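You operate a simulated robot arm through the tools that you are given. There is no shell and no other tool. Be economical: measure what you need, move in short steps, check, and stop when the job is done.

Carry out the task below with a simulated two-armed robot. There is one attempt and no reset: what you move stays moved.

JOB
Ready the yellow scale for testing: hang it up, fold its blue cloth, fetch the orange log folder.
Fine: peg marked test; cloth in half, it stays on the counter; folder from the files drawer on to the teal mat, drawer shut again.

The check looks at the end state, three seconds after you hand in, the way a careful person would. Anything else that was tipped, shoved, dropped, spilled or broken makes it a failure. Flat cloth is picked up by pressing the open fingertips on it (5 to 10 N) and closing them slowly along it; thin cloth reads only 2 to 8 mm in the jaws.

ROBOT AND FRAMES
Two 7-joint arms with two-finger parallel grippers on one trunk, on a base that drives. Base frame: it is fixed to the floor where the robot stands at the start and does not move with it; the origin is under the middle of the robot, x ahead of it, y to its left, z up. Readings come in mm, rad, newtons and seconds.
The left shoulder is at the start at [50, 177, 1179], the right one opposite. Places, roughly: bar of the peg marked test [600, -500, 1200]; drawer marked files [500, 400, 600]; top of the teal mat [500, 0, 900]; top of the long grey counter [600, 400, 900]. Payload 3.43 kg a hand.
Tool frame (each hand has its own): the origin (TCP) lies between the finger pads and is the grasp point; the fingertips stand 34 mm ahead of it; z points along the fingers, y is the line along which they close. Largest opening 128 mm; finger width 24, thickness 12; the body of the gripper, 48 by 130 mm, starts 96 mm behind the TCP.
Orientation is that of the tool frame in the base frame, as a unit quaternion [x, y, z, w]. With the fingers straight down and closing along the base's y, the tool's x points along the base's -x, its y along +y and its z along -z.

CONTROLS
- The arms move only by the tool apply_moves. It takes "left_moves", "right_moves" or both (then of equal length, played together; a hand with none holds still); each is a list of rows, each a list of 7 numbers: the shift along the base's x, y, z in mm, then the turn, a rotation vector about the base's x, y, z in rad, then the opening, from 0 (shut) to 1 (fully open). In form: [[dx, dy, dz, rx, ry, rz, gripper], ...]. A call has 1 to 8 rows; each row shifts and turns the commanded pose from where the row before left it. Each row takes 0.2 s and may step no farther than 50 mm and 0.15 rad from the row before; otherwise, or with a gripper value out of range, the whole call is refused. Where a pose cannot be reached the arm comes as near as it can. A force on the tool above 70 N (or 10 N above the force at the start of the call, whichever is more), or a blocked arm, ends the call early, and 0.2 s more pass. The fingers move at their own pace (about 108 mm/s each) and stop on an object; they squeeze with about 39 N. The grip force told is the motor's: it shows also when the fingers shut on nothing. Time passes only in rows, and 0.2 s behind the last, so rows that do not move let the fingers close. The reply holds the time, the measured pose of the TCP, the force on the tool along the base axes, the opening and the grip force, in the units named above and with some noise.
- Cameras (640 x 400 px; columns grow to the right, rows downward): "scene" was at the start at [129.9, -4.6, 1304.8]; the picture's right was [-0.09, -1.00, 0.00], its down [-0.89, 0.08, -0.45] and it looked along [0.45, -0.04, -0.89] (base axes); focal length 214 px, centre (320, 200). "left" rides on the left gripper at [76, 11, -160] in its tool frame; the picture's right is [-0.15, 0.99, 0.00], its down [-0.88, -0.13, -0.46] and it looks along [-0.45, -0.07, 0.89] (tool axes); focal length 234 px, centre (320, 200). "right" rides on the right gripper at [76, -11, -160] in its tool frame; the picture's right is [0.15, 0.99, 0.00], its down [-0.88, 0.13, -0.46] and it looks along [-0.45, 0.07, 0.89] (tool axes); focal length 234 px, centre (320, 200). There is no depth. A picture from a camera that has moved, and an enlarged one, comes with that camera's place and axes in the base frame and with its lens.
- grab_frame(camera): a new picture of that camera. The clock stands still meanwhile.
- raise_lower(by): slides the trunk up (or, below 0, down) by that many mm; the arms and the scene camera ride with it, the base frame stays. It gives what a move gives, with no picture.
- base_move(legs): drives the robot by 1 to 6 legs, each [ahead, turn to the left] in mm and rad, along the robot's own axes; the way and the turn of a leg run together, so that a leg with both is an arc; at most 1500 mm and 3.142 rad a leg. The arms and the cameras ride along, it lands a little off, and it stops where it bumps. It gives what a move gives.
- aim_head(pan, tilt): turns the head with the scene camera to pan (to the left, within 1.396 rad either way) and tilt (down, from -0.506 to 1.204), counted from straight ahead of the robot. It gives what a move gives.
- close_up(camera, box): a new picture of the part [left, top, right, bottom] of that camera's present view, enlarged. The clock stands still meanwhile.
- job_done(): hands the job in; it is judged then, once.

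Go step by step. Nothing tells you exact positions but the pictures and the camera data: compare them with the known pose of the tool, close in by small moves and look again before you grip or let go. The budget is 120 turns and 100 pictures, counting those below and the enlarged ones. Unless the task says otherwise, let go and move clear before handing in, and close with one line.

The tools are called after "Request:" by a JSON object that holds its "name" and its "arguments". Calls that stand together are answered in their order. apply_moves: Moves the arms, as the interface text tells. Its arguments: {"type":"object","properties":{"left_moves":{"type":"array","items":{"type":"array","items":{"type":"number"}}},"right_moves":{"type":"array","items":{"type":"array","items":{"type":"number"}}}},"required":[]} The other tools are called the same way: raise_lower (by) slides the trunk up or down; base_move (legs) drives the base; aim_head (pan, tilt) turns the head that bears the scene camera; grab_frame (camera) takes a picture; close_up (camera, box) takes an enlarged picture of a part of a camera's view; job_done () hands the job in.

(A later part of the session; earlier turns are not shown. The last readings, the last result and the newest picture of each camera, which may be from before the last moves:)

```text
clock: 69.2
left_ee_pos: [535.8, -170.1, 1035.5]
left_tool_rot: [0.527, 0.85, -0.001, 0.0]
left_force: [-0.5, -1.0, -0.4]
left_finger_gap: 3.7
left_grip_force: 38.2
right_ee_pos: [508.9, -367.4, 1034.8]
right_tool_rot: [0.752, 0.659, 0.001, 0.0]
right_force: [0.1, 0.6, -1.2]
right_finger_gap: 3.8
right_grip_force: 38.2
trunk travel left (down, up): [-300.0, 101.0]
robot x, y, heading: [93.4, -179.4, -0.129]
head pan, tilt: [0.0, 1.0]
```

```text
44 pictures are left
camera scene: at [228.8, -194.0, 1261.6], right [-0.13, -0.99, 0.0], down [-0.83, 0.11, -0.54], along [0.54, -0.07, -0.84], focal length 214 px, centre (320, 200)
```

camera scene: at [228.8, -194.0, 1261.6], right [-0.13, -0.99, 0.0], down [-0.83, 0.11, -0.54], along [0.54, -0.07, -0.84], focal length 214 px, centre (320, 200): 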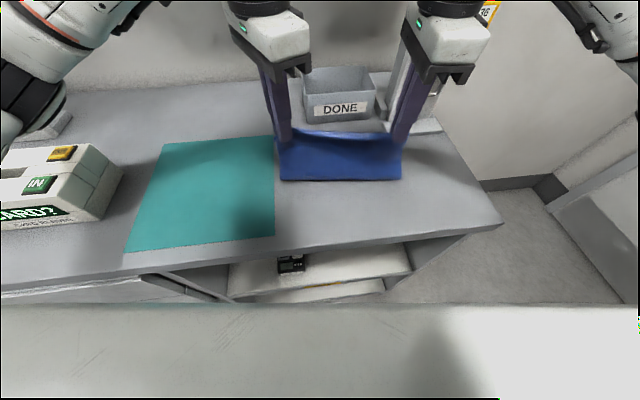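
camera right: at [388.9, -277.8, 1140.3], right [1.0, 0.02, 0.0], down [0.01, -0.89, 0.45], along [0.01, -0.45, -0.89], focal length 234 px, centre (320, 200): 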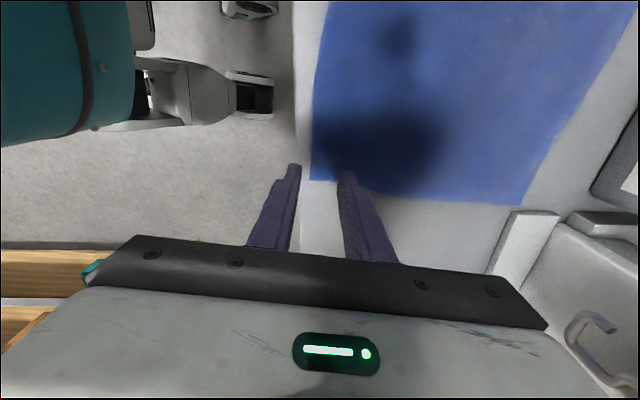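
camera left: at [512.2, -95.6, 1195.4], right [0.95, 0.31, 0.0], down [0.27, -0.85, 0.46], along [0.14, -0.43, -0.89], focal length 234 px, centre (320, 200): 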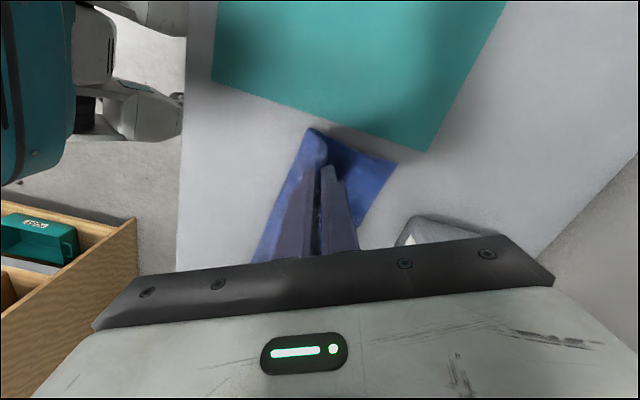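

Now the sheet hangs straight down on the robot's side, as wanted. Continuing over the second half of the arc.

Request:
{"name": "apply_moves", "arguments": {"left_moves": [[28, -3, -4, 0, 0, 0.08, 0], [25, -2.7, -12, 0, 0, 0.08, 0], [18, -2, -18, 0, 0, 0.06, 0], [12, -1.3, -21, 0, 0, 0.03, 0], [6, -0.6, -18, 0, 0, 0, 0], [0, 0, 0, 0, 0, 0, 0]], "right_moves": [[28, -3, -4, 0, 0, 0, 0], [25, -2.7, -12, 0, 0, 0, 0], [18, -2, -18, 0, 0, 0, 0], [12, -1.3, -21, 0, 0, 0, 0], [6, -0.6, -18, 0, 0, 0, 0], [0, 0, 0, 0, 0, 0, 0]]}}

Request:
{"name": "grab_frame", "arguments": {"camera": "left"}}

Request:
{"name": "grab_frame", "arguments": {"camera": "right"}}

Request:
{"name": "close_up", "arguments": {"camera": "scene", "box": [230, 60, 470, 220]}}

```text
clock: 70.6
left_ee_pos: [624.2, -179.9, 961.7]
left_tool_rot: [0.418, 0.908, -0.002, 0.001]
left_force: [1.2, 0.0, -0.7]
left_finger_gap: 3.6
left_grip_force: 38.4
right_ee_pos: [596.0, -376.3, 960.9]
right_tool_rot: [0.752, 0.66, 0.003, 0.0]
right_force: [-0.3, -0.2, -0.2]
right_finger_gap: 3.8
right_grip_force: 38.4
trunk travel left (down, up): [-300.0, 101.0]
robot x, y, heading: [93.5, -177.6, -0.128]
head pan, tilt: [0.0, 1.0]
```

```text
43 pictures are left
camera left: at [583.8, -113.7, 1121.8], right [0.85, 0.53, 0.0], down [0.47, -0.75, 0.46], along [0.24, -0.39, -0.89], focal length 234 px, centre (320, 200)
```

left: 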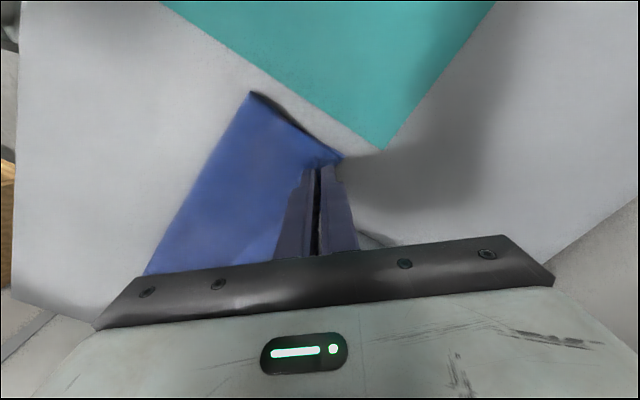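

```text
42 pictures are left
camera right: at [594.8, -299.7, 1121.8], right [1.0, 0.02, 0.0], down [0.01, -0.89, 0.45], along [0.01, -0.45, -0.89], focal length 234 px, centre (320, 200)
```

right: 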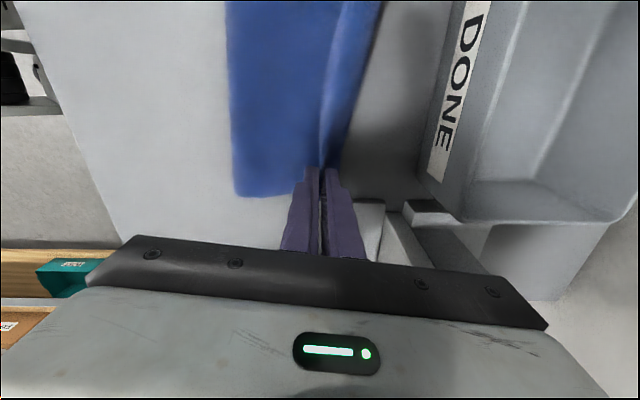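

```text
2.50 times, centred on (350, 140) of scene
camera zoom: at [228.7, -194.0, 1261.6], right [-0.13, -0.99, 0.0], down [-0.83, 0.11, -0.54], along [0.54, -0.07, -0.84], focal length 536 px, centre (245, 350)
```

zoom: 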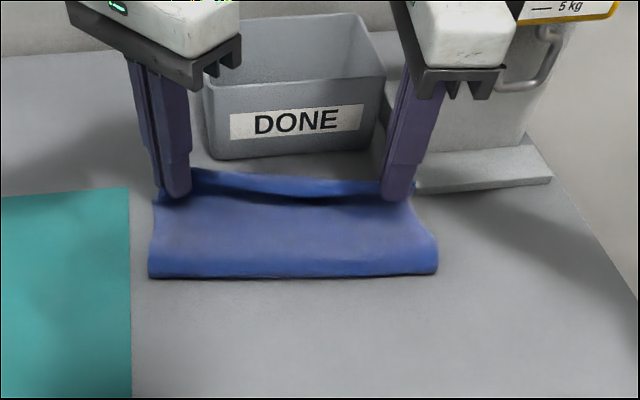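

This is a clean fold: fold line at (538,-153)-(510,-405), with the hem arriving at the back edge. I lower the last bit, open slightly and lift away.

Request:
{"name": "apply_moves", "arguments": {"left_moves": [[3, 0, -8, 0, 0, 0, 0], [2, 0, -7, 0, 0, 0, 0], [0, 0, -3, 0, 0, 0, 0], [0, 0, 0, 0, 0, 0, 0.06], [0, 0, 0, 0, 0, 0, 0.12], [0, 0, 0, 0, 0, 0, 0.14]], "right_moves": [[3, 0, -8, 0, 0, 0, 0], [2, 0, -7, 0, 0, 0, 0], [0, 0, -3, 0, 0, 0, 0], [0, 0, 0, 0, 0, 0, 0.06], [0, 0, 0, 0, 0, 0, 0.12], [0, 0, 0, 0, 0, 0, 0.14]]}}

Request:
{"name": "apply_moves", "arguments": {"left_moves": [[0, 0, 10, 0, 0, 0, 0.16], [0, 0, 20, 0, 0, 0, 0.16], [0, 0, 40, 0, 0, 0, 0.16], [-10, 0, 40, 0, 0, 0, 0.16], [-45, 0, 10, 0, 0, 0, 0.16], [-45, 0, 0, 0, 0, 0, 0.16], [0, 0, 0, 0, 0, 0, 0.16]], "right_moves": [[0, 0, 10, 0, 0, 0, 0.16], [0, 0, 20, 0, 0, 0, 0.16], [0, 0, 40, 0, 0, 0, 0.16], [-10, 0, 40, 0, 0, 0, 0.16], [-45, 0, 10, 0, 0, 0, 0.16], [-45, 0, 0, 0, 0, 0, 0.16], [0, 0, 0, 0, 0, 0, 0.16]]}}

Request:
{"name": "close_up", "arguments": {"camera": "scene", "box": [230, 60, 470, 220]}}

Request:
{"name": "grab_frame", "arguments": {"camera": "right"}}

```text
clock: 72.0
left_ee_pos: [628.6, -180.7, 944.2]
left_tool_rot: [0.419, 0.908, -0.002, 0.0]
left_force: [0.6, 0.1, 0.2]
left_finger_gap: 17.3
left_grip_force: 0.1
right_ee_pos: [600.6, -376.2, 942.7]
right_tool_rot: [0.752, 0.659, 0.001, 0.0]
right_force: [-0.5, 1.4, 3.3]
right_finger_gap: 16.8
right_grip_force: 0.1
trunk travel left (down, up): [-300.0, 101.0]
robot x, y, heading: [93.0, -175.3, -0.123]
head pan, tilt: [0.0, 1.0]
```

```text
clock: 73.6
left_ee_pos: [529.4, -180.8, 1063.9]
left_tool_rot: [0.418, 0.908, -0.001, 0.0]
left_force: [-0.6, 0.1, -0.4]
left_finger_gap: 20.7
left_grip_force: 0.0
right_ee_pos: [501.0, -377.5, 1063.7]
right_tool_rot: [0.751, 0.66, 0.002, 0.0]
right_force: [-0.5, 0.2, -1.5]
right_finger_gap: 20.2
right_grip_force: 0.1
trunk travel left (down, up): [-300.0, 101.0]
robot x, y, heading: [91.3, -180.2, -0.129]
head pan, tilt: [0.0, 1.0]
```

```text
2.50 times, centred on (350, 140) of scene
camera zoom: at [229.1, -193.9, 1261.6], right [-0.13, -0.99, 0.0], down [-0.83, 0.11, -0.54], along [0.54, -0.07, -0.84], focal length 536 px, centre (245, 350)
```

zoom: 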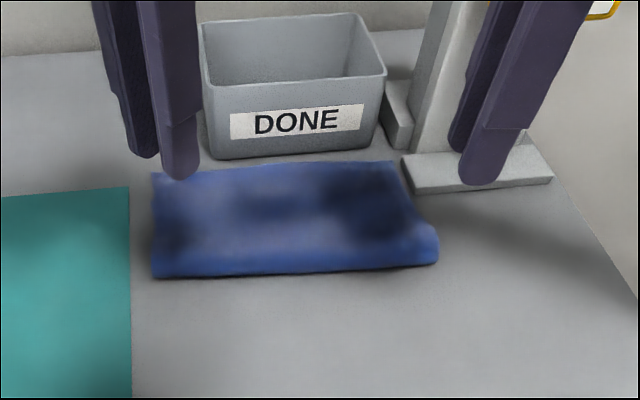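

```text
39 pictures are left
camera right: at [499.7, -299.7, 1226.0], right [1.0, 0.02, 0.0], down [0.01, -0.89, 0.45], along [0.01, -0.45, -0.89], focal length 234 px, centre (320, 200)
```

right: 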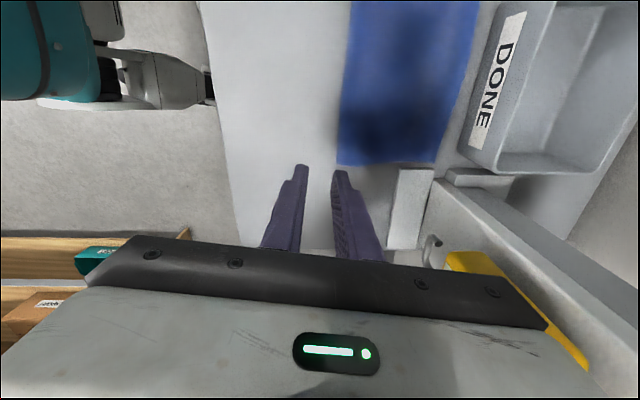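

It looks neatly folded. I'll zoom in to check how well the two layers coincide.

Request:
{"name": "close_up", "arguments": {"camera": "right", "box": [320, 0, 520, 180]}}

Request:
{"name": "close_up", "arguments": {"camera": "scene", "box": [275, 115, 405, 175]}}

```text
2.22 times, centred on (420, 90) of right
camera zoom: at [499.7, -299.7, 1226.0], right [1.0, 0.02, 0.0], down [0.01, -0.89, 0.45], along [0.01, -0.45, -0.89], focal length 520 px, centre (98, 444)
```

zoom: 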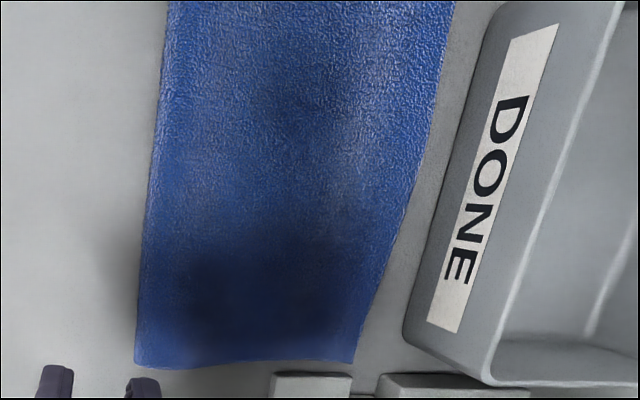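

```text
4.92 times, centred on (340, 145) of scene
camera zoom: at [229.1, -193.9, 1261.6], right [-0.13, -0.99, 0.0], down [-0.83, 0.11, -0.54], along [0.54, -0.07, -0.84], focal length 1056 px, centre (222, 471)
```

zoom: 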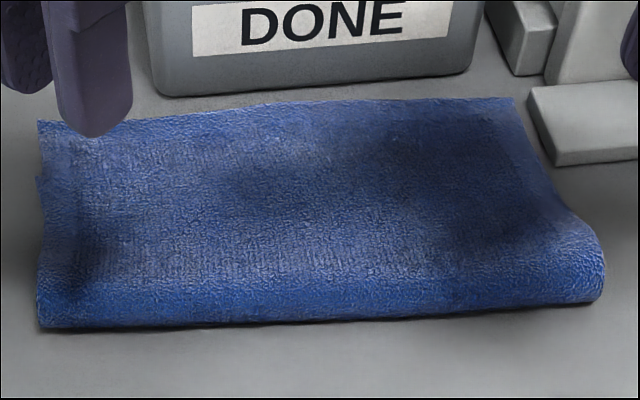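

The upper layer overshoots the lower one at the back by about 25 mm (left) to 45 mm (right). I'll re-grip its overhang and draw it back; first turning the grippers to close along the edge, pitched forward for reach.

Request:
{"name": "apply_moves", "arguments": {"left_moves": [[0, 0, 0, 0, 0, 0.105, 0.25], [0, 0, 0, 0, 0, 0.105, 0.25], [0, 0, 0, 0, 0, 0.105, 0.25], [0, 0, 0, 0, 0, 0.105, 0.25], [0, 0, 0, 0, 0, 0.105, 0.25], [0, 0, 0, 0, 0, 0.105, 0.25], [0, 0, 0, 0, 0, 0.105, 0.25], [0, 0, 0, 0, 0, 0, 0.25]], "right_moves": [[0, 0, 0, 0, 0, 0.143, 0.25], [0, 0, 0, 0, 0, 0.143, 0.25], [0, 0, 0, 0, 0, 0.143, 0.25], [0, 0, 0, 0, 0, 0.143, 0.25], [0, 0, 0, 0, 0, 0.143, 0.25], [0, 0, 0, 0, 0, 0.143, 0.25], [0, 0, 0, 0, 0, 0.143, 0.25], [0, 0, 0, 0, 0, 0.143, 0.25]]}}

Request:
{"name": "apply_moves", "arguments": {"left_moves": [[25, -3, 0, -0.015, -0.12, 0, 0.25], [25, -3, 0, -0.015, -0.12, 0, 0.25], [25, -3, 0, -0.015, -0.12, 0, 0.25], [25, -3, 0, 0, 0, 0, 0.25], [20, -2, -20, 0, 0, 0, 0.25], [0, 0, -30, 0, 0, 0, 0.25], [0, 0, 0, 0, 0, 0, 0.25]], "right_moves": [[15, 10, 0, 0, 0, 0.143, 0.25], [20, 10, 0, 0, 0, 0.143, 0.25], [25, 5, 0, 0, 0, 0.14, 0.25], [25, 0, 0, -0.015, -0.12, 0, 0.25], [25, 0, -20, -0.015, -0.12, 0, 0.25], [22, 0, -30, -0.015, -0.12, 0, 0.25], [0, 0, 0, 0, 0, 0, 0.25]]}}

Request:
{"name": "grab_frame", "arguments": {"camera": "left"}}

Request:
{"name": "grab_frame", "arguments": {"camera": "right"}}

```text
clock: 75.4
left_ee_pos: [529.4, -180.5, 1063.7]
left_tool_rot: [0.063, 0.998, -0.001, 0.0]
left_force: [0.1, 0.5, 0.1]
left_finger_gap: 31.9
left_grip_force: 0.1
right_ee_pos: [501.8, -377.2, 1062.1]
right_tool_rot: [0.274, 0.962, 0.0, -0.002]
right_force: [-0.3, 0.1, -0.1]
right_finger_gap: 32.3
right_grip_force: 0.2
trunk travel left (down, up): [-300.0, 101.0]
robot x, y, heading: [95.4, -177.6, -0.124]
head pan, tilt: [0.0, 1.0]
```

```text
clock: 77.0
left_ee_pos: [649.9, -194.1, 1015.0]
left_tool_rot: [0.064, 0.981, -0.012, 0.181]
left_force: [0.9, 0.5, 1.0]
left_finger_gap: 31.9
left_grip_force: 0.0
right_ee_pos: [634.4, -350.2, 1012.8]
right_tool_rot: [0.064, 0.982, -0.01, 0.179]
right_force: [0.0, 0.4, 0.3]
right_finger_gap: 32.0
right_grip_force: 0.0
trunk travel left (down, up): [-300.0, 101.0]
robot x, y, heading: [92.1, -174.6, -0.129]
head pan, tilt: [0.0, 1.0]
```

```text
36 pictures are left
camera left: at [524.8, -165.5, 1137.2], right [0.26, 0.96, 0.05], down [0.64, -0.21, 0.74], along [0.72, -0.16, -0.67], focal length 234 px, centre (320, 200)
```

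left: 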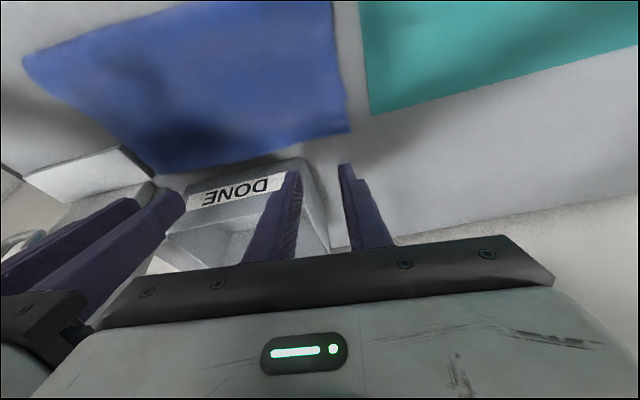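

```text
35 pictures are left
camera right: at [505.5, -344.6, 1136.9], right [-0.01, 1.0, -0.05], down [0.67, 0.04, 0.74], along [0.74, -0.03, -0.67], focal length 234 px, centre (320, 200)
```

right: 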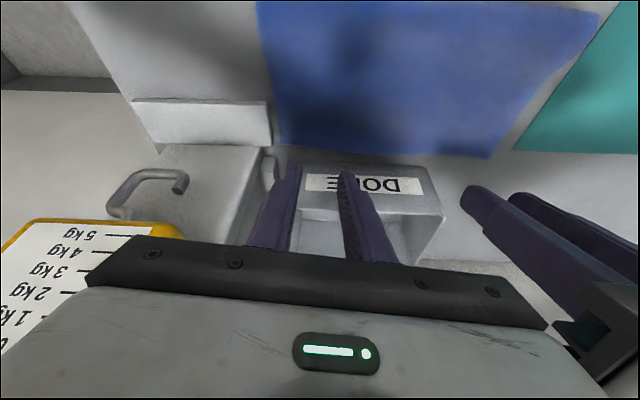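

Refined: the upper hem runs from (672,-158) to (669,-404), versus the lower hem at (656,-158) to (623,-404). Both fingertip pairs are over the overhang, so I descend to grip it.

Request:
{"name": "apply_moves", "arguments": {"left_moves": [[0, 0, -35, 0, 0, 0, 0.2], [0, 0, -30, 0, 0, 0, 0.2], [0, 0, -10, 0, 0, 0, 0.2], [0, 0, 0, 0, 0, 0, 0.2]], "right_moves": [[0, 0, -35, 0, 0, 0, 0.2], [0, 0, -30, 0, 0, 0, 0.2], [0, 0, -8, 0, 0, 0, 0.2], [0, 0, 0, 0, 0, 0, 0.2]]}}

Request:
{"name": "apply_moves", "arguments": {"left_moves": [[0, 0, -2, 0, 0, 0, 0.2], [0, 0, 0, 0, 0, 0, 0.2]], "right_moves": [[0, 0, -2, 0, 0, 0, 0.2], [0, 0, 0, 0, 0, 0, 0.2]]}}

```text
clock: 78.0
left_ee_pos: [649.2, -193.0, 940.8]
left_tool_rot: [0.063, 0.981, -0.012, 0.181]
left_force: [0.0, 0.7, 2.6]
left_finger_gap: 25.9
left_grip_force: 0.1
right_ee_pos: [633.4, -350.3, 940.0]
right_tool_rot: [0.065, 0.982, -0.011, 0.179]
right_force: [-0.5, -0.4, 0.6]
right_finger_gap: 25.6
right_grip_force: 0.0
trunk travel left (down, up): [-300.0, 101.0]
robot x, y, heading: [93.7, -175.6, -0.126]
head pan, tilt: [0.0, 1.0]
```

```text
clock: 78.6
left_ee_pos: [648.6, -193.9, 939.4]
left_tool_rot: [0.064, 0.981, -0.012, 0.181]
left_force: [0.2, 0.9, 9.2]
left_finger_gap: 25.5
left_grip_force: 0.4
right_ee_pos: [632.5, -351.5, 940.7]
right_tool_rot: [0.064, 0.981, -0.01, 0.181]
right_force: [0.1, -0.7, 1.4]
right_finger_gap: 25.5
right_grip_force: 0.0
trunk travel left (down, up): [-300.0, 101.0]
robot x, y, heading: [93.8, -179.7, -0.123]
head pan, tilt: [0.0, 1.0]
```

Request:
{"name": "apply_moves", "arguments": {"right_moves": [[0, 0, -1.5, 0, 0, 0, 0.2], [0, 0, 0, 0, 0, 0, 0.2]]}}

```text
clock: 79.2
left_ee_pos: [650.1, -194.7, 939.4]
left_tool_rot: [0.063, 0.981, -0.011, 0.181]
left_force: [3.1, 0.3, 11.8]
left_finger_gap: 25.6
left_grip_force: 0.1
right_ee_pos: [633.4, -351.3, 938.7]
right_tool_rot: [0.065, 0.981, -0.01, 0.181]
right_force: [0.8, 0.2, 6.6]
right_finger_gap: 25.5
right_grip_force: 0.1
trunk travel left (down, up): [-300.0, 101.0]
robot x, y, heading: [90.2, -176.3, -0.122]
head pan, tilt: [0.0, 1.0]
```

Pressures are good; closing slowly on the overhang.

Request:
{"name": "apply_moves", "arguments": {"left_moves": [[0, 0, 0.5, 0, 0, 0, 0.17], [0, 0, 0, 0, 0, 0, 0.13], [0, 0, 0, 0, 0, 0, 0.1], [0, 0, 0, 0, 0, 0, 0.07], [0, 0, 0, 0, 0, 0, 0.03], [0, 0, 0, 0, 0, 0, 0], [0, 0, 0, 0, 0, 0, 0]], "right_moves": [[0, 0, 0, 0, 0, 0, 0.17], [0, 0, 0, 0, 0, 0, 0.13], [0, 0, 0, 0, 0, 0, 0.1], [0, 0, 0, 0, 0, 0, 0.07], [0, 0, 0, 0, 0, 0, 0.03], [0, 0, 0, 0, 0, 0, 0], [0, 0, 0, 0, 0, 0, 0]]}}

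Request:
{"name": "close_up", "arguments": {"camera": "right", "box": [220, 40, 520, 220]}}

```text
clock: 80.8
left_ee_pos: [648.4, -195.0, 939.8]
left_tool_rot: [0.064, 0.981, -0.013, 0.181]
left_force: [-1.2, -8.7, 10.2]
left_finger_gap: 3.5
left_grip_force: 38.0
right_ee_pos: [631.8, -349.6, 937.9]
right_tool_rot: [0.065, 0.981, -0.01, 0.18]
right_force: [1.8, 7.7, 10.0]
right_finger_gap: 2.0
right_grip_force: 36.8
trunk travel left (down, up): [-300.0, 101.0]
robot x, y, heading: [92.0, -177.0, -0.121]
head pan, tilt: [0.0, 1.0]
```

```text
2.13 times, centred on (370, 130) of right
camera zoom: at [504.1, -344.7, 1062.0], right [-0.01, 1.0, -0.05], down [0.67, 0.04, 0.74], along [0.74, -0.03, -0.67], focal length 500 px, centre (213, 349)
```

zoom: 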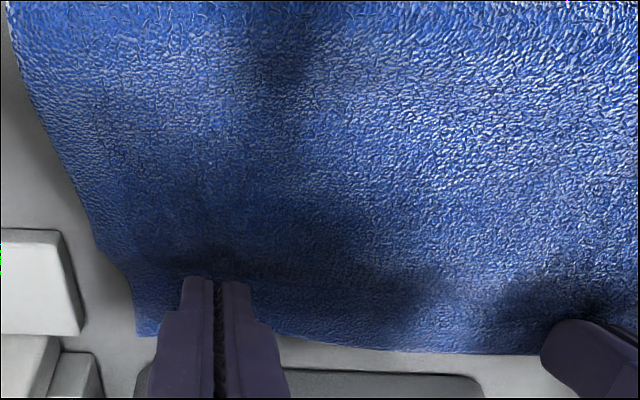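

Held on both sides. I lift along a small arc and set the hem down about 41 mm (right) and 16 mm (left) nearer.

Request:
{"name": "apply_moves", "arguments": {"left_moves": [[-10, 1, 25, 0, 0, 0, 0], [-20, 2, 30, 0, 0, 0, 0], [-10, 1, 10, 0, 0, 0, 0], [0, 0, 0, 0, 0, 0, 0], [10, -1, -15, 0, 0, 0, 0], [10, -1, -25, 0, 0, 0, 0], [4, -1, -20, 0, 0, 0, 0], [0, 0, 0, 0, 0, 0, 0]], "right_moves": [[-20, 2, 25, 0, 0, 0, 0], [-30, 3, 30, 0, 0, 0, 0], [-15, 1, 10, 0, 0, 0, 0], [0, 0, 0, 0, 0, 0, 0], [10, -1, -15, 0, 0, 0, 0], [10, -1, -25, 0, 0, 0, 0], [4, -1, -20, 0, 0, 0, 0], [0, 0, 0, 0, 0, 0, 0]]}}

Request:
{"name": "close_up", "arguments": {"camera": "right", "box": [220, 40, 520, 220]}}

Request:
{"name": "close_up", "arguments": {"camera": "left", "box": [170, 40, 420, 220]}}

```text
clock: 82.6
left_ee_pos: [632.4, -193.8, 942.8]
left_tool_rot: [0.063, 0.981, -0.013, 0.181]
left_force: [-4.4, -10.6, 1.6]
left_finger_gap: 3.5
left_grip_force: 37.6
right_ee_pos: [593.0, -347.5, 942.9]
right_tool_rot: [0.064, 0.982, -0.009, 0.18]
right_force: [3.0, 11.6, 2.9]
right_finger_gap: 2.0
right_grip_force: 37.0
trunk travel left (down, up): [-300.0, 101.0]
robot x, y, heading: [95.5, -177.9, -0.126]
head pan, tilt: [0.0, 1.0]
```

```text
2.13 times, centred on (370, 130) of right
camera zoom: at [464.4, -341.7, 1066.2], right [-0.01, 1.0, -0.05], down [0.67, 0.04, 0.74], along [0.74, -0.03, -0.67], focal length 500 px, centre (213, 349)
```

zoom: 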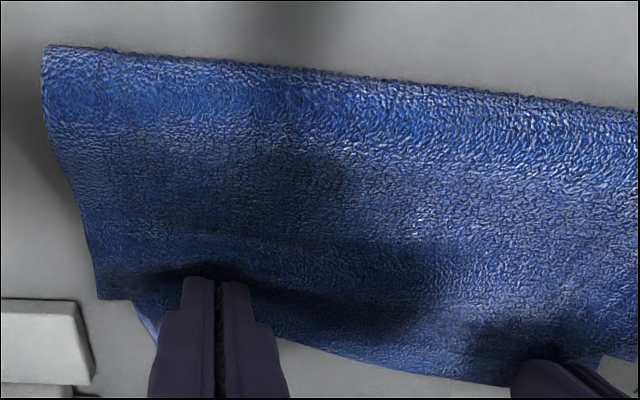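

```text
2.22 times, centred on (295, 130) of left
camera zoom: at [508.1, -164.7, 1065.6], right [0.26, 0.96, 0.05], down [0.64, -0.21, 0.74], along [0.72, -0.16, -0.67], focal length 520 px, centre (376, 356)
```

zoom: 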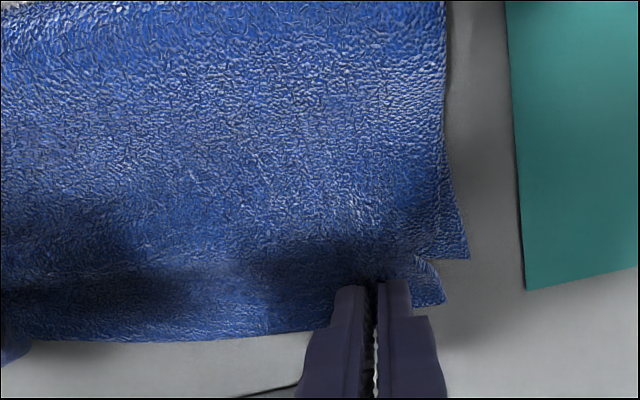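

Getting closer: lower corners now read about (640,-156) and (615,-400), with the upper hem still about 20–25 mm beyond. One more, higher arc.

Request:
{"name": "apply_moves", "arguments": {"left_moves": [[-10, 1, 30, 0, 0, 0, 0], [-20, 2, 30, 0, 0, 0, 0], [-27, 1, 18, 0, 0, 0, 0], [0, 0, 0, 0, 0, 0, 0], [15, -1, -18, 0, 0, 0, 0], [15, -1, -30, 0, 0, 0, 0], [6, -1, -29, 0, 0, 0, 0], [0, 0, 0, 0, 0, 0, 0]], "right_moves": [[-10, 2, 30, 0, 0, 0, 0], [-22, 3, 30, 0, 0, 0, 0], [-30, 1, 18, 0, 0, 0, 0], [0, 0, 0, 0, 0, 0, 0], [15, -1, -18, 0, 0, 0, 0], [15, -1, -30, 0, 0, 0, 0], [6, -1, -29, 0, 0, 0, 0], [0, 0, 0, 0, 0, 0, 0]]}}

Request:
{"name": "close_up", "arguments": {"camera": "right", "box": [220, 40, 520, 220]}}

Request:
{"name": "close_up", "arguments": {"camera": "left", "box": [170, 40, 420, 220]}}

```text
clock: 84.4
left_ee_pos: [612.9, -193.0, 943.4]
left_tool_rot: [0.063, 0.981, -0.012, 0.181]
left_force: [-3.9, -11.1, 1.6]
left_finger_gap: 3.4
left_grip_force: 38.2
right_ee_pos: [566.4, -344.8, 943.8]
right_tool_rot: [0.065, 0.982, -0.01, 0.179]
right_force: [2.4, 12.0, 3.1]
right_finger_gap: 1.8
right_grip_force: 36.6
trunk travel left (down, up): [-300.0, 101.0]
robot x, y, heading: [95.2, -178.4, -0.131]
head pan, tilt: [0.0, 1.0]
```

```text
2.13 times, centred on (370, 130) of right
camera zoom: at [438.9, -339.3, 1066.9], right [-0.01, 1.0, -0.05], down [0.67, 0.04, 0.74], along [0.74, -0.03, -0.67], focal length 500 px, centre (213, 349)
```

zoom: 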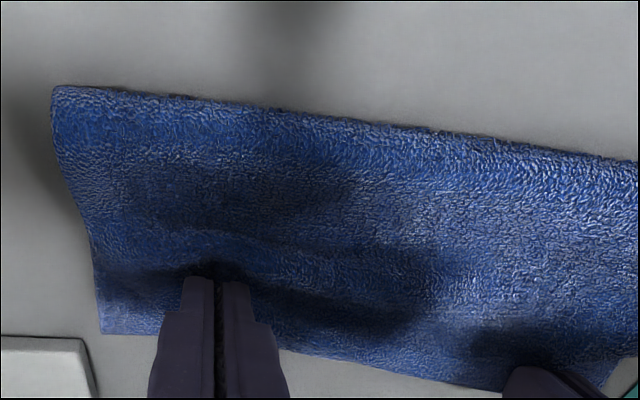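

```text
2.22 times, centred on (295, 130) of left
camera zoom: at [487.5, -163.8, 1066.1], right [0.26, 0.96, 0.05], down [0.64, -0.21, 0.74], along [0.72, -0.16, -0.67], focal length 520 px, centre (376, 356)
```

zoom: 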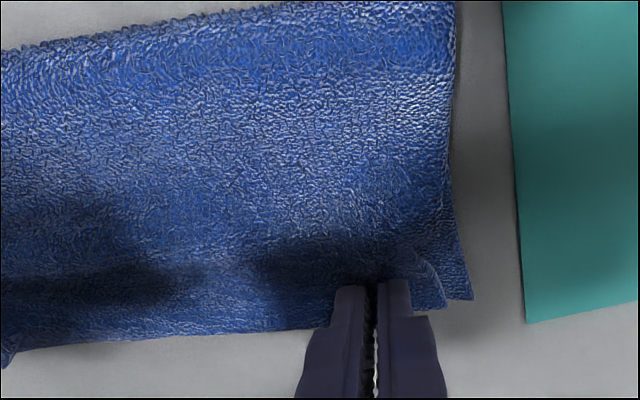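

Both layers now coincide at the back hem (x≈641 left, ≈614 right). Releasing and lifting away.

Request:
{"name": "apply_moves", "arguments": {"left_moves": [[0, 3, -1, 0, 0, 0, 0], [0, 0, 0, 0, 0, 0, 0.08], [0, 0, 0, 0, 0, 0, 0.16], [0, 0, 0, 0, 0, 0, 0.22], [0, 0, 15, 0, 0, 0, 0.22], [0, 0, 35, 0, 0, 0, 0.22], [0, 20, 45, 0, 0, 0, 0.22], [-20, 30, 20, 0, 0, 0, 0.22]], "right_moves": [[0, -3, -1, 0, 0, 0, 0], [0, 0, 0, 0, 0, 0, 0.08], [0, 0, 0, 0, 0, 0, 0.16], [0, 0, 0, 0, 0, 0, 0.22], [0, 0, 15, 0, 0, 0, 0.22], [0, 0, 35, 0, 0, 0, 0.22], [-20, 0, 45, 0, 0, 0, 0.22], [-40, 0, 20, 0, 0, 0, 0.22]]}}

Request:
{"name": "close_up", "arguments": {"camera": "scene", "box": [260, 105, 420, 205]}}

Request:
{"name": "grab_frame", "arguments": {"camera": "left"}}

```text
clock: 86.2
left_ee_pos: [590.8, -137.9, 1057.6]
left_tool_rot: [0.062, 0.981, -0.011, 0.181]
left_force: [-0.8, -0.8, -0.3]
left_finger_gap: 28.0
left_grip_force: 0.1
right_ee_pos: [506.0, -348.1, 1057.1]
right_tool_rot: [0.064, 0.982, -0.011, 0.178]
right_force: [0.4, 0.4, 0.0]
right_finger_gap: 28.4
right_grip_force: 0.1
trunk travel left (down, up): [-300.0, 101.0]
robot x, y, heading: [95.1, -177.7, -0.127]
head pan, tilt: [0.0, 1.0]
```

```text
4.00 times, centred on (340, 155) of scene
camera zoom: at [228.1, -193.5, 1261.7], right [-0.13, -0.99, 0.0], down [-0.83, 0.11, -0.54], along [0.54, -0.07, -0.84], focal length 858 px, centre (240, 380)
```

zoom: 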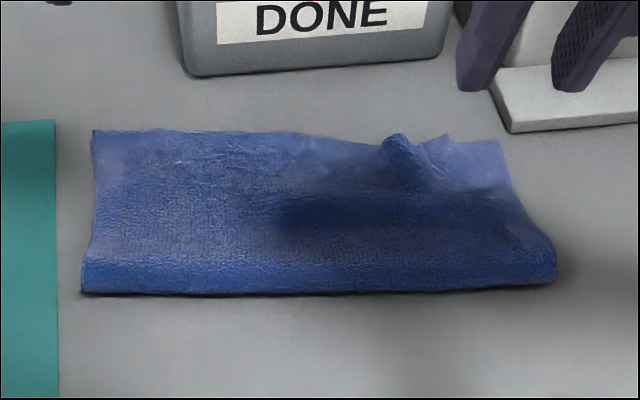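

```text
28 pictures are left
camera left: at [466.2, -110.0, 1181.2], right [0.26, 0.96, 0.05], down [0.64, -0.21, 0.74], along [0.72, -0.16, -0.67], focal length 234 px, centre (320, 200)
```

left: 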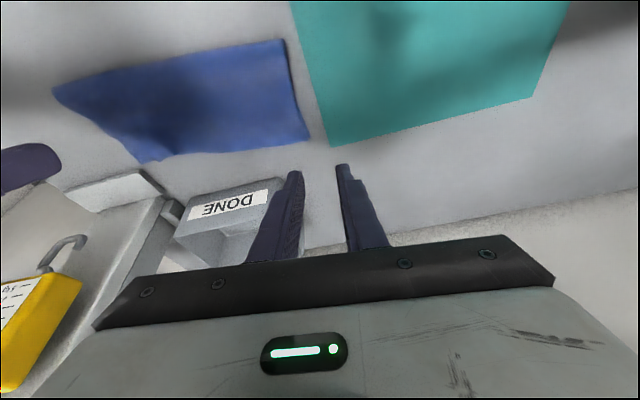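

The left half is neat; the right has a small pucker that may still be relaxing. I retract the hands, back away, and look at the cloth and the way to the drawers.

Request:
{"name": "apply_moves", "arguments": {"left_moves": [[-40, 10, 5, 0.015, 0.12, 0, 0.5], [-40, 20, 5, 0.015, 0.12, 0, 0.5], [-40, 20, 5, 0.015, 0.12, 0, 0.5], [-40, 20, 0, 0, 0, 0, 0.5], [-20, 0, 0, 0, 0, 0, 0.5]], "right_moves": [[-35, 5, 5, 0.015, 0.12, 0, 0.5], [-35, 5, 5, 0.015, 0.12, 0, 0.5], [-35, 5, 5, 0.015, 0.12, 0, 0.5], [0, 0, 0, 0, 0, 0, 0.5], [0, 0, 0, 0, 0, 0, 0.5]]}}

Request:
{"name": "close_up", "arguments": {"camera": "scene", "box": [260, 105, 420, 205]}}

```text
clock: 87.4
left_ee_pos: [412.6, -68.6, 1071.9]
left_tool_rot: [0.063, 0.998, 0.0, 0.0]
left_force: [0.0, 0.2, 0.9]
left_finger_gap: 64.0
left_grip_force: 0.3
right_ee_pos: [402.3, -332.7, 1071.7]
right_tool_rot: [0.066, 0.998, 0.001, -0.002]
right_force: [-0.4, 0.1, 0.1]
right_finger_gap: 64.1
right_grip_force: 0.2
trunk travel left (down, up): [-300.0, 101.0]
robot x, y, heading: [93.1, -180.4, -0.13]
head pan, tilt: [0.0, 1.0]
```

```text
4.00 times, centred on (340, 155) of scene
camera zoom: at [228.8, -194.2, 1261.6], right [-0.13, -0.99, 0.0], down [-0.83, 0.11, -0.54], along [0.54, -0.07, -0.84], focal length 858 px, centre (240, 380)
```

zoom: 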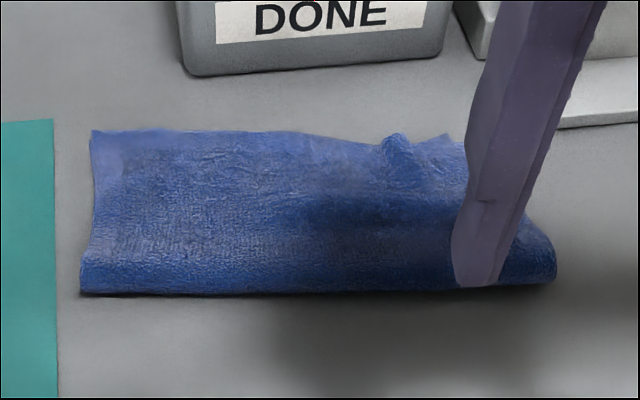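

A small pucker remains at the right, where my pinch gathered the upper layer, leaving its corner about 30 mm short. I'll undo it by straddling the pucker, pressing lightly and opening the fingers outward.

Request:
{"name": "apply_moves", "arguments": {"right_moves": [[45, -2, 0, 0, 0, 0, 0.24], [45, -2, 0, 0, 0, 0, 0.24], [45, -2, 0, 0, 0, 0, 0.24], [45, -2, 0, 0, 0, 0, 0.24], [22, -2, -40, 0, 0, 0, 0.24], [0, 0, -45, 0, 0, 0, 0.24], [0, 0, -28, 0, 0, 0, 0.24], [0, 0, -8, 0, 0, 0, 0.24]]}}

Request:
{"name": "close_up", "arguments": {"camera": "right", "box": [220, 60, 460, 210]}}

```text
clock: 89.2
left_ee_pos: [413.7, -69.8, 1072.9]
left_tool_rot: [0.064, 0.998, -0.001, 0.0]
left_force: [0.1, -0.6, -0.3]
left_finger_gap: 63.8
left_grip_force: 0.1
right_ee_pos: [604.6, -343.0, 949.2]
right_tool_rot: [0.066, 0.998, 0.001, -0.002]
right_force: [0.6, -0.5, -0.7]
right_finger_gap: 30.5
right_grip_force: 0.0
trunk travel left (down, up): [-300.0, 101.0]
robot x, y, heading: [93.2, -179.0, -0.127]
head pan, tilt: [0.0, 1.0]
```

```text
2.67 times, centred on (340, 135) of right
camera zoom: at [526.7, -343.9, 1111.0], right [-0.01, 1.0, 0.0], down [0.89, 0.01, 0.45], along [0.45, 0.01, -0.89], focal length 624 px, centre (267, 373)
```

zoom: 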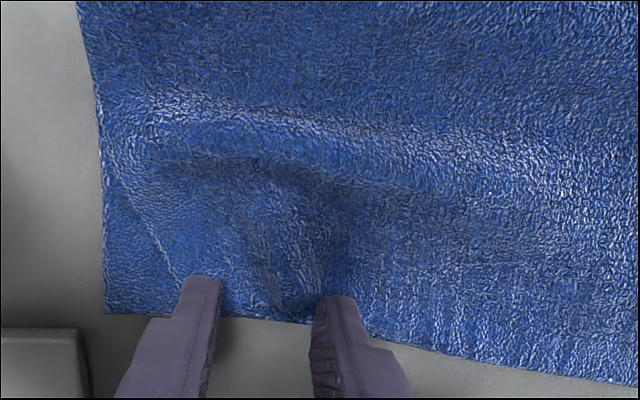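

The fingers straddle the pucker. I shift 8 mm toward me, press lightly and spread.

Request:
{"name": "apply_moves", "arguments": {"right_moves": [[-8, 0, 0, 0, 0, 0, 0.24], [0, 0, -6, 0, 0, 0, 0.24], [0, 0, -3, 0, 0, 0, 0.24], [0, 0, 0, 0, 0, 0, 0.24]]}}

Request:
{"name": "apply_moves", "arguments": {"right_moves": [[0, 0, -1.5, 0, 0, 0, 0.24], [0, 0, 0, 0, 0, 0, 0.24]]}}

```text
clock: 90.2
left_ee_pos: [411.9, -68.7, 1071.8]
left_tool_rot: [0.064, 0.998, -0.001, 0.001]
left_force: [0.5, 0.0, -0.9]
left_finger_gap: 64.1
left_grip_force: 0.1
right_ee_pos: [594.3, -343.3, 942.6]
right_tool_rot: [0.066, 0.998, 0.002, -0.001]
right_force: [-0.1, 0.7, 2.4]
right_finger_gap: 30.8
right_grip_force: 0.1
trunk travel left (down, up): [-300.0, 101.0]
robot x, y, heading: [95.2, -178.5, -0.127]
head pan, tilt: [0.0, 1.0]
```

```text
clock: 90.8
left_ee_pos: [412.4, -67.8, 1071.9]
left_tool_rot: [0.064, 0.998, 0.0, 0.001]
left_force: [-0.9, -0.4, -0.3]
left_finger_gap: 64.1
left_grip_force: 0.1
right_ee_pos: [596.4, -342.6, 940.6]
right_tool_rot: [0.066, 0.998, 0.0, -0.001]
right_force: [-1.8, 0.3, 6.1]
right_finger_gap: 30.2
right_grip_force: 0.1
trunk travel left (down, up): [-300.0, 101.0]
robot x, y, heading: [93.9, -177.2, -0.127]
head pan, tilt: [0.0, 1.0]
```

Request:
{"name": "apply_moves", "arguments": {"right_moves": [[0, 0, 0, 0, 0, 0, 0.28], [0, -2, 0, 0, 0, 0, 0.32], [1, -2, 0, 0, 0, 0, 0.37], [1, -2, 0, 0, 0, 0, 0.42], [2, -2, 0, 0, 0, 0, 0.46], [0, 0, 0, 0, 0, 0, 0.46], [0, 0, 30, 0, 0, 0, 0.46], [0, 0, 40, 0, 0, 0, 0.46]]}}

Request:
{"name": "grab_frame", "arguments": {"camera": "right"}}

```text
clock: 92.6
left_ee_pos: [412.3, -68.9, 1071.9]
left_tool_rot: [0.063, 0.998, -0.001, 0.001]
left_force: [-0.6, 0.2, -0.8]
left_finger_gap: 64.3
left_grip_force: 0.0
right_ee_pos: [599.3, -349.9, 1010.3]
right_tool_rot: [0.065, 0.998, 0.0, -0.002]
right_force: [-0.4, -0.1, 0.0]
right_finger_gap: 58.7
right_grip_force: 0.2
trunk travel left (down, up): [-300.0, 101.0]
robot x, y, heading: [92.4, -173.3, -0.129]
head pan, tilt: [0.0, 1.0]
```

```text
25 pictures are left
camera right: at [523.0, -351.7, 1171.7], right [-0.02, 1.0, 0.0], down [0.89, 0.01, 0.45], along [0.45, 0.01, -0.89], focal length 234 px, centre (320, 200)
```

right: 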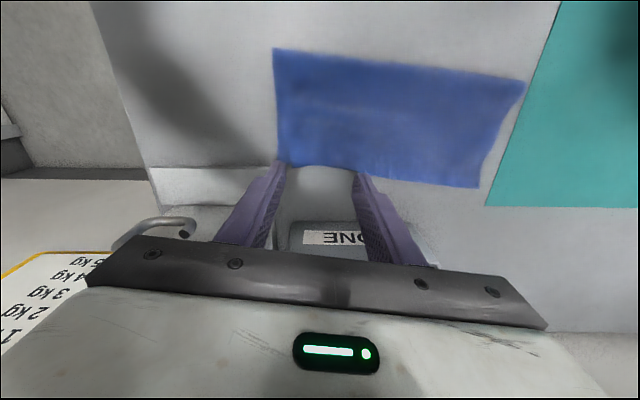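

The pucker is gone and the cloth lies as a neat half. Now I retract, back away and look at the drawers.

Request:
{"name": "apply_moves", "arguments": {"right_moves": [[0, 0, 40, 0, 0, 0, 0.5], [-45, 5, 10, 0, 0, 0, 0.5], [-45, 5, 0, 0, 0, 0, 0.5], [-45, 5, 0, 0, 0, 0, 0.5], [-45, 5, 0, 0, 0, 0, 0.5], [0, 0, 0, 0, 0, 0, 0.5]]}}

Request:
{"name": "base_move", "arguments": {"legs": [[-420, 0]]}}

Request:
{"name": "aim_head", "arguments": {"pan": 0.75, "tilt": 0.55}}

Request:
{"name": "grab_frame", "arguments": {"camera": "scene"}}

```text
clock: 94.0
left_ee_pos: [413.7, -69.5, 1072.2]
left_tool_rot: [0.064, 0.998, -0.001, 0.0]
left_force: [0.1, -0.5, 0.4]
left_finger_gap: 64.1
left_grip_force: 0.1
right_ee_pos: [418.3, -332.0, 1059.4]
right_tool_rot: [0.066, 0.998, 0.0, -0.002]
right_force: [-0.8, -0.4, -0.1]
right_finger_gap: 63.8
right_grip_force: 0.2
trunk travel left (down, up): [-300.0, 101.0]
robot x, y, heading: [91.8, -177.6, -0.128]
head pan, tilt: [0.0, 1.0]
```

```text
clock: 96.5
left_ee_pos: [-4.4, -16.2, 1071.3]
left_tool_rot: [0.066, 0.998, -0.001, 0.001]
left_force: [0.6, 0.4, 0.6]
left_finger_gap: 63.9
left_grip_force: 0.1
right_ee_pos: [2.0, -277.1, 1060.2]
right_tool_rot: [0.067, 0.998, 0.001, -0.001]
right_force: [-0.4, 0.6, 0.5]
right_finger_gap: 63.7
right_grip_force: 0.0
trunk travel left (down, up): [-300.0, 101.0]
robot x, y, heading: [-325.4, -122.5, -0.136]
head pan, tilt: [0.0, 1.0]
```

```text
clock: 97.7
left_ee_pos: [-6.0, -15.2, 1071.7]
left_tool_rot: [0.065, 0.998, -0.001, -0.001]
left_force: [-0.2, -0.3, -0.5]
left_finger_gap: 64.2
left_grip_force: 0.0
right_ee_pos: [2.4, -278.4, 1061.0]
right_tool_rot: [0.067, 0.998, 0.001, -0.002]
right_force: [0.6, 0.8, 0.7]
right_finger_gap: 64.3
right_grip_force: 0.1
trunk travel left (down, up): [-300.0, 101.0]
robot x, y, heading: [-320.9, -121.0, -0.13]
head pan, tilt: [0.75, 0.55]
```

```text
24 pictures are left
camera scene: at [-185.0, -79.0, 1298.1], right [0.58, -0.81, 0.0], down [-0.43, -0.3, -0.85], along [0.69, 0.49, -0.52], focal length 214 px, centre (320, 200)
```

scene: 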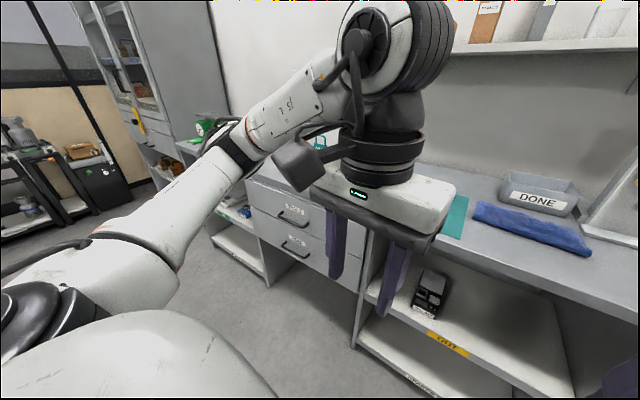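

The floor to the left is clear. I drive over to stand in front of the drawers, at about (-330, 250).

Request:
{"name": "base_move", "arguments": {"legs": [[0, 1.7], [375, 0], [0, -1.57]]}}

Request:
{"name": "apply_moves", "arguments": {"left_moves": [[-10, 40, 10, 0, 0, 0, 0.5], [-10, 40, 10, 0, 0, 0, 0.5], [-10, 40, 10, 0, 0, 0, 0.5], [0, 0, 0, 0, 0, 0, 0.5]]}}

Request:
{"name": "aim_head", "arguments": {"pan": 0.15, "tilt": 0.75}}

Request:
{"name": "grab_frame", "arguments": {"camera": "scene"}}

```text
clock: 108.0
left_ee_pos: [-24.3, 402.8, 1072.6]
left_tool_rot: [-0.002, 1.0, 0.0, 0.0]
left_force: [0.8, -0.3, 0.6]
left_finger_gap: 64.1
left_grip_force: 0.0
right_ee_pos: [17.1, 143.4, 1059.4]
right_tool_rot: [0.0, 1.0, 0.001, -0.002]
right_force: [-0.1, -0.3, 0.2]
right_finger_gap: 64.0
right_grip_force: 0.1
trunk travel left (down, up): [-300.0, 101.0]
robot x, y, heading: [-326.3, 251.5, 0.009]
head pan, tilt: [0.75, 0.55]
```

```text
clock: 109.0
left_ee_pos: [-55.9, 521.1, 1103.4]
left_tool_rot: [-0.003, 1.0, -0.001, 0.0]
left_force: [-0.6, 0.0, 0.0]
left_finger_gap: 63.8
left_grip_force: 0.0
right_ee_pos: [17.0, 142.1, 1059.4]
right_tool_rot: [0.0, 1.0, 0.001, -0.002]
right_force: [-0.3, -0.7, -0.9]
right_finger_gap: 64.1
right_grip_force: 0.0
trunk travel left (down, up): [-300.0, 101.0]
robot x, y, heading: [-330.5, 253.3, 0.007]
head pan, tilt: [0.75, 0.55]
```

```text
clock: 110.0
left_ee_pos: [-55.5, 521.9, 1102.9]
left_tool_rot: [-0.003, 1.0, 0.0, 0.0]
left_force: [0.3, 0.4, -0.5]
left_finger_gap: 64.1
left_grip_force: 0.0
right_ee_pos: [17.3, 143.2, 1059.6]
right_tool_rot: [0.0, 1.0, 0.002, -0.002]
right_force: [-0.4, -0.3, -0.1]
right_finger_gap: 64.1
right_grip_force: 0.1
trunk travel left (down, up): [-300.0, 101.0]
robot x, y, heading: [-331.6, 252.4, 0.007]
head pan, tilt: [0.15, 0.75]
```

```text
23 pictures are left
camera scene: at [-178.7, 266.7, 1280.8], right [0.16, -0.99, 0.0], down [-0.67, -0.11, -0.73], along [0.72, 0.11, -0.68], focal length 214 px, centre (320, 200)
```

scene: 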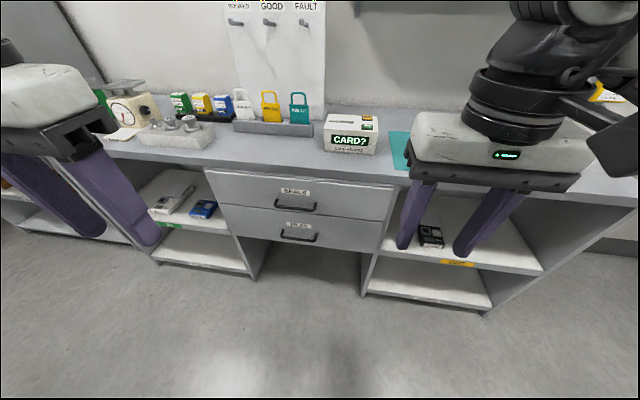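

I see two drawers: SEALS above and another one below. Zooming to read and measure.

Request:
{"name": "close_up", "arguments": {"camera": "scene", "box": [200, 165, 400, 265]}}

```text
3.20 times, centred on (300, 215) of scene
camera zoom: at [-178.7, 266.7, 1280.8], right [0.16, -0.99, 0.0], down [-0.67, -0.11, -0.73], along [0.72, 0.11, -0.68], focal length 686 px, centre (384, 152)
```

zoom: 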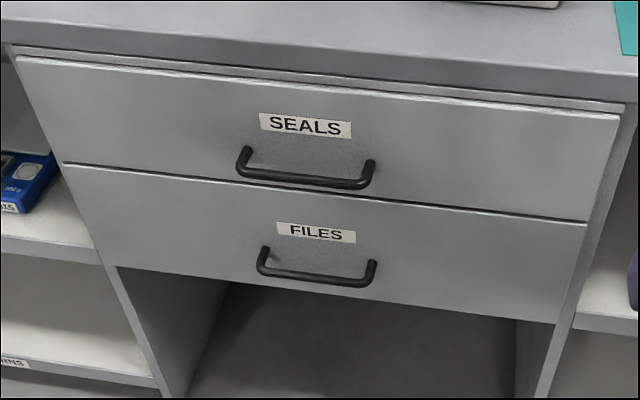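

The lower drawer is FILES; its bar handle spans y≈367–510 at x≈345, z≈547, with the drawer face at x≈381. I lower the trunk, and turn the left hand to close vertically and point forward.

Request:
{"name": "raise_lower", "arguments": {"by": -290}}

Request:
{"name": "apply_moves", "arguments": {"left_moves": [[0, 0, -10, 0, 0, 0.1428, 0.5], [0, 0, -10, 0, 0, 0.1428, 0.5], [0, 0, -10, 0, 0, 0.1428, 0.5], [0, 0, -10, 0, 0, 0.1428, 0.5], [0, 0, -10, 0, 0, 0.1428, 0.5], [0, 0, -10, 0, 0, 0.1428, 0.5], [0, 0, -10, 0, 0, 0.1428, 0.5], [0, 0, -10, 0, 0, 0.1428, 0.5]]}}

Request:
{"name": "apply_moves", "arguments": {"left_moves": [[10, 0, -10, 0, 0, 0.1428, 0.5], [10, 0, -10, 0, 0, 0.1428, 0.5], [10, 0, -10, 0, 0, 0.1428, 0.5], [30, -10, -10, 0, -0.1418, 0, 0.5], [30, -10, -10, 0, -0.1418, 0, 0.5], [30, -10, -10, 0, -0.1418, 0, 0.5], [30, -10, -10, 0, -0.1418, 0, 0.5], [0, 0, 0, 0, 0, 0, 0.5]]}}

Request:
{"name": "apply_moves", "arguments": {"left_moves": [[30, -10, -10, 0, -0.1418, 0, 0.5], [30, -10, -10, 0, -0.1418, 0, 0.5], [30, -10, -10, 0, -0.1418, 0, 0.5], [10, -10, -10, 0, -0.1418, 0, 0.5], [0, 0, 0, 0, 0, 0, 0.5]]}}

```text
clock: 112.9
left_ee_pos: [-54.2, 522.3, 813.0]
left_tool_rot: [-0.003, 1.0, -0.001, 0.0]
left_force: [-0.5, 0.4, 0.2]
left_finger_gap: 64.0
left_grip_force: 0.1
right_ee_pos: [17.7, 143.9, 770.2]
right_tool_rot: [-0.001, 1.0, 0.001, -0.001]
right_force: [0.3, -0.2, 0.3]
right_finger_gap: 64.3
right_grip_force: 0.1
trunk travel left (down, up): [-10.0, 391.0]
robot x, y, heading: [-326.1, 249.9, 0.01]
head pan, tilt: [0.15, 0.75]
```

```text
clock: 114.7
left_ee_pos: [-54.8, 522.4, 733.1]
left_tool_rot: [-0.544, 0.839, -0.001, 0.0]
left_force: [0.0, -0.4, 0.7]
left_finger_gap: 63.9
left_grip_force: 0.0
right_ee_pos: [17.3, 143.7, 770.3]
right_tool_rot: [-0.001, 1.0, 0.001, -0.002]
right_force: [0.0, -1.2, 0.4]
right_finger_gap: 64.1
right_grip_force: 0.1
trunk travel left (down, up): [-10.0, 391.0]
robot x, y, heading: [-331.4, 249.7, 0.005]
head pan, tilt: [0.15, 0.75]
```

```text
clock: 116.5
left_ee_pos: [93.8, 482.6, 662.6]
left_tool_rot: [0.68, -0.677, 0.199, -0.198]
left_force: [0.8, -0.2, 0.4]
left_finger_gap: 63.9
left_grip_force: 0.1
right_ee_pos: [16.7, 143.6, 770.7]
right_tool_rot: [-0.001, 1.0, 0.001, -0.001]
right_force: [-0.4, -0.1, 0.0]
right_finger_gap: 64.0
right_grip_force: 0.1
trunk travel left (down, up): [-10.0, 391.0]
robot x, y, heading: [-329.6, 251.9, 0.012]
head pan, tilt: [0.15, 0.75]
```

```text
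clock: 117.7
left_ee_pos: [184.3, 454.2, 632.8]
left_tool_rot: [0.624, -0.619, 0.339, -0.336]
left_force: [1.1, -1.2, -0.8]
left_finger_gap: 64.1
left_grip_force: 0.1
left hand out of reach, approached as far as the arm can: row 4
right_ee_pos: [17.6, 143.3, 770.6]
right_tool_rot: [-0.001, 1.0, 0.001, -0.002]
right_force: [-0.5, 0.2, 0.8]
right_finger_gap: 64.0
right_grip_force: 0.1
trunk travel left (down, up): [-10.0, 391.0]
robot x, y, heading: [-326.6, 254.5, 0.008]
head pan, tilt: [0.15, 0.75]
```

The left hand now points forward and 33° down. Moving to a pre-grasp point 60 mm off the handle, then looking.

Request:
{"name": "apply_moves", "arguments": {"left_moves": [[31, -5, -14, 0, 0, 0, 0.35], [31, -5, -14, 0, 0, 0, 0.35], [30, -6, -13, 0, 0, 0, 0.35], [0, 0, 0, 0, 0, 0, 0.35]]}}

Request:
{"name": "grab_frame", "arguments": {"camera": "left"}}

```text
clock: 118.7
left_ee_pos: [276.1, 436.1, 592.3]
left_tool_rot: [0.623, -0.62, 0.337, -0.337]
left_force: [0.0, 0.5, -0.4]
left_finger_gap: 44.7
left_grip_force: 0.0
right_ee_pos: [16.8, 144.5, 770.3]
right_tool_rot: [-0.001, 1.0, 0.0, -0.002]
right_force: [0.5, 0.5, 0.2]
right_finger_gap: 63.8
right_grip_force: 0.1
trunk travel left (down, up): [-10.0, 391.0]
robot x, y, heading: [-327.4, 250.7, 0.01]
head pan, tilt: [0.15, 0.75]
```

```text
21 pictures are left
camera left: at [136.7, 361.4, 671.2], right [-0.54, 0.14, -0.83], down [-0.31, 0.88, 0.35], along [0.78, 0.45, -0.43], focal length 234 px, centre (320, 200)
```

left: 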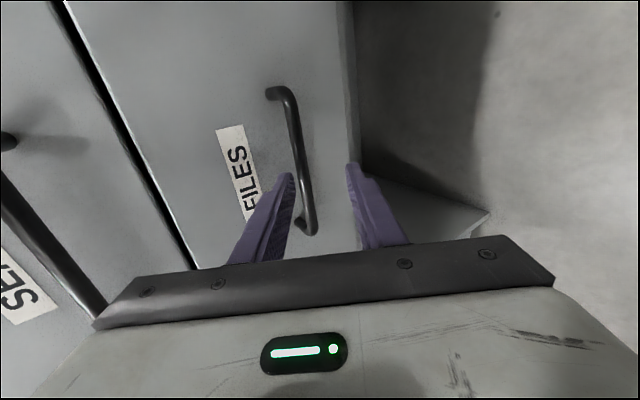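

The wrist view places the bar a bit nearer and higher, around (333, 436, 574). I shift and advance, then check.

Request:
{"name": "apply_moves", "arguments": {"left_moves": [[9, 0, 14, 0, 0, 0, 0.35], [12, 0, -8, 0, 0, 0, 0.35], [12, 0, -8, 0, 0, 0, 0.35], [0, 0, 0, 0, 0, 0, 0.35]]}}

Request:
{"name": "grab_frame", "arguments": {"camera": "left"}}

```text
clock: 119.7
left_ee_pos: [308.8, 436.4, 588.8]
left_tool_rot: [0.623, -0.62, 0.338, -0.337]
left_force: [-0.4, 1.0, 0.2]
left_finger_gap: 44.7
left_grip_force: 0.0
right_ee_pos: [16.4, 143.9, 769.4]
right_tool_rot: [-0.001, 1.0, 0.001, -0.002]
right_force: [0.6, 0.4, -0.2]
right_finger_gap: 64.2
right_grip_force: 0.1
trunk travel left (down, up): [-10.0, 391.0]
robot x, y, heading: [-327.3, 247.8, 0.005]
head pan, tilt: [0.15, 0.75]
```

```text
20 pictures are left
camera left: at [170.4, 361.4, 669.0], right [-0.54, 0.14, -0.83], down [-0.31, 0.88, 0.35], along [0.78, 0.45, -0.43], focal length 234 px, centre (320, 200)
```

left: 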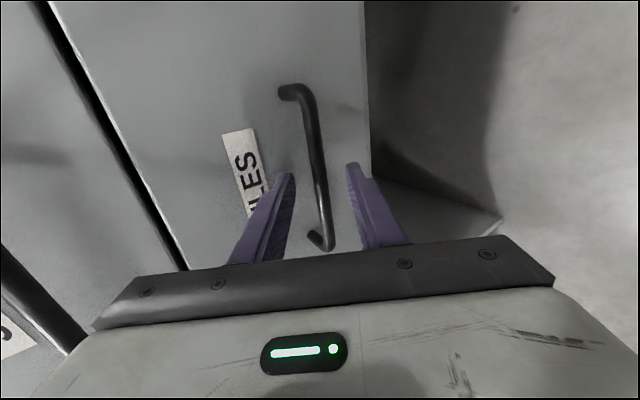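

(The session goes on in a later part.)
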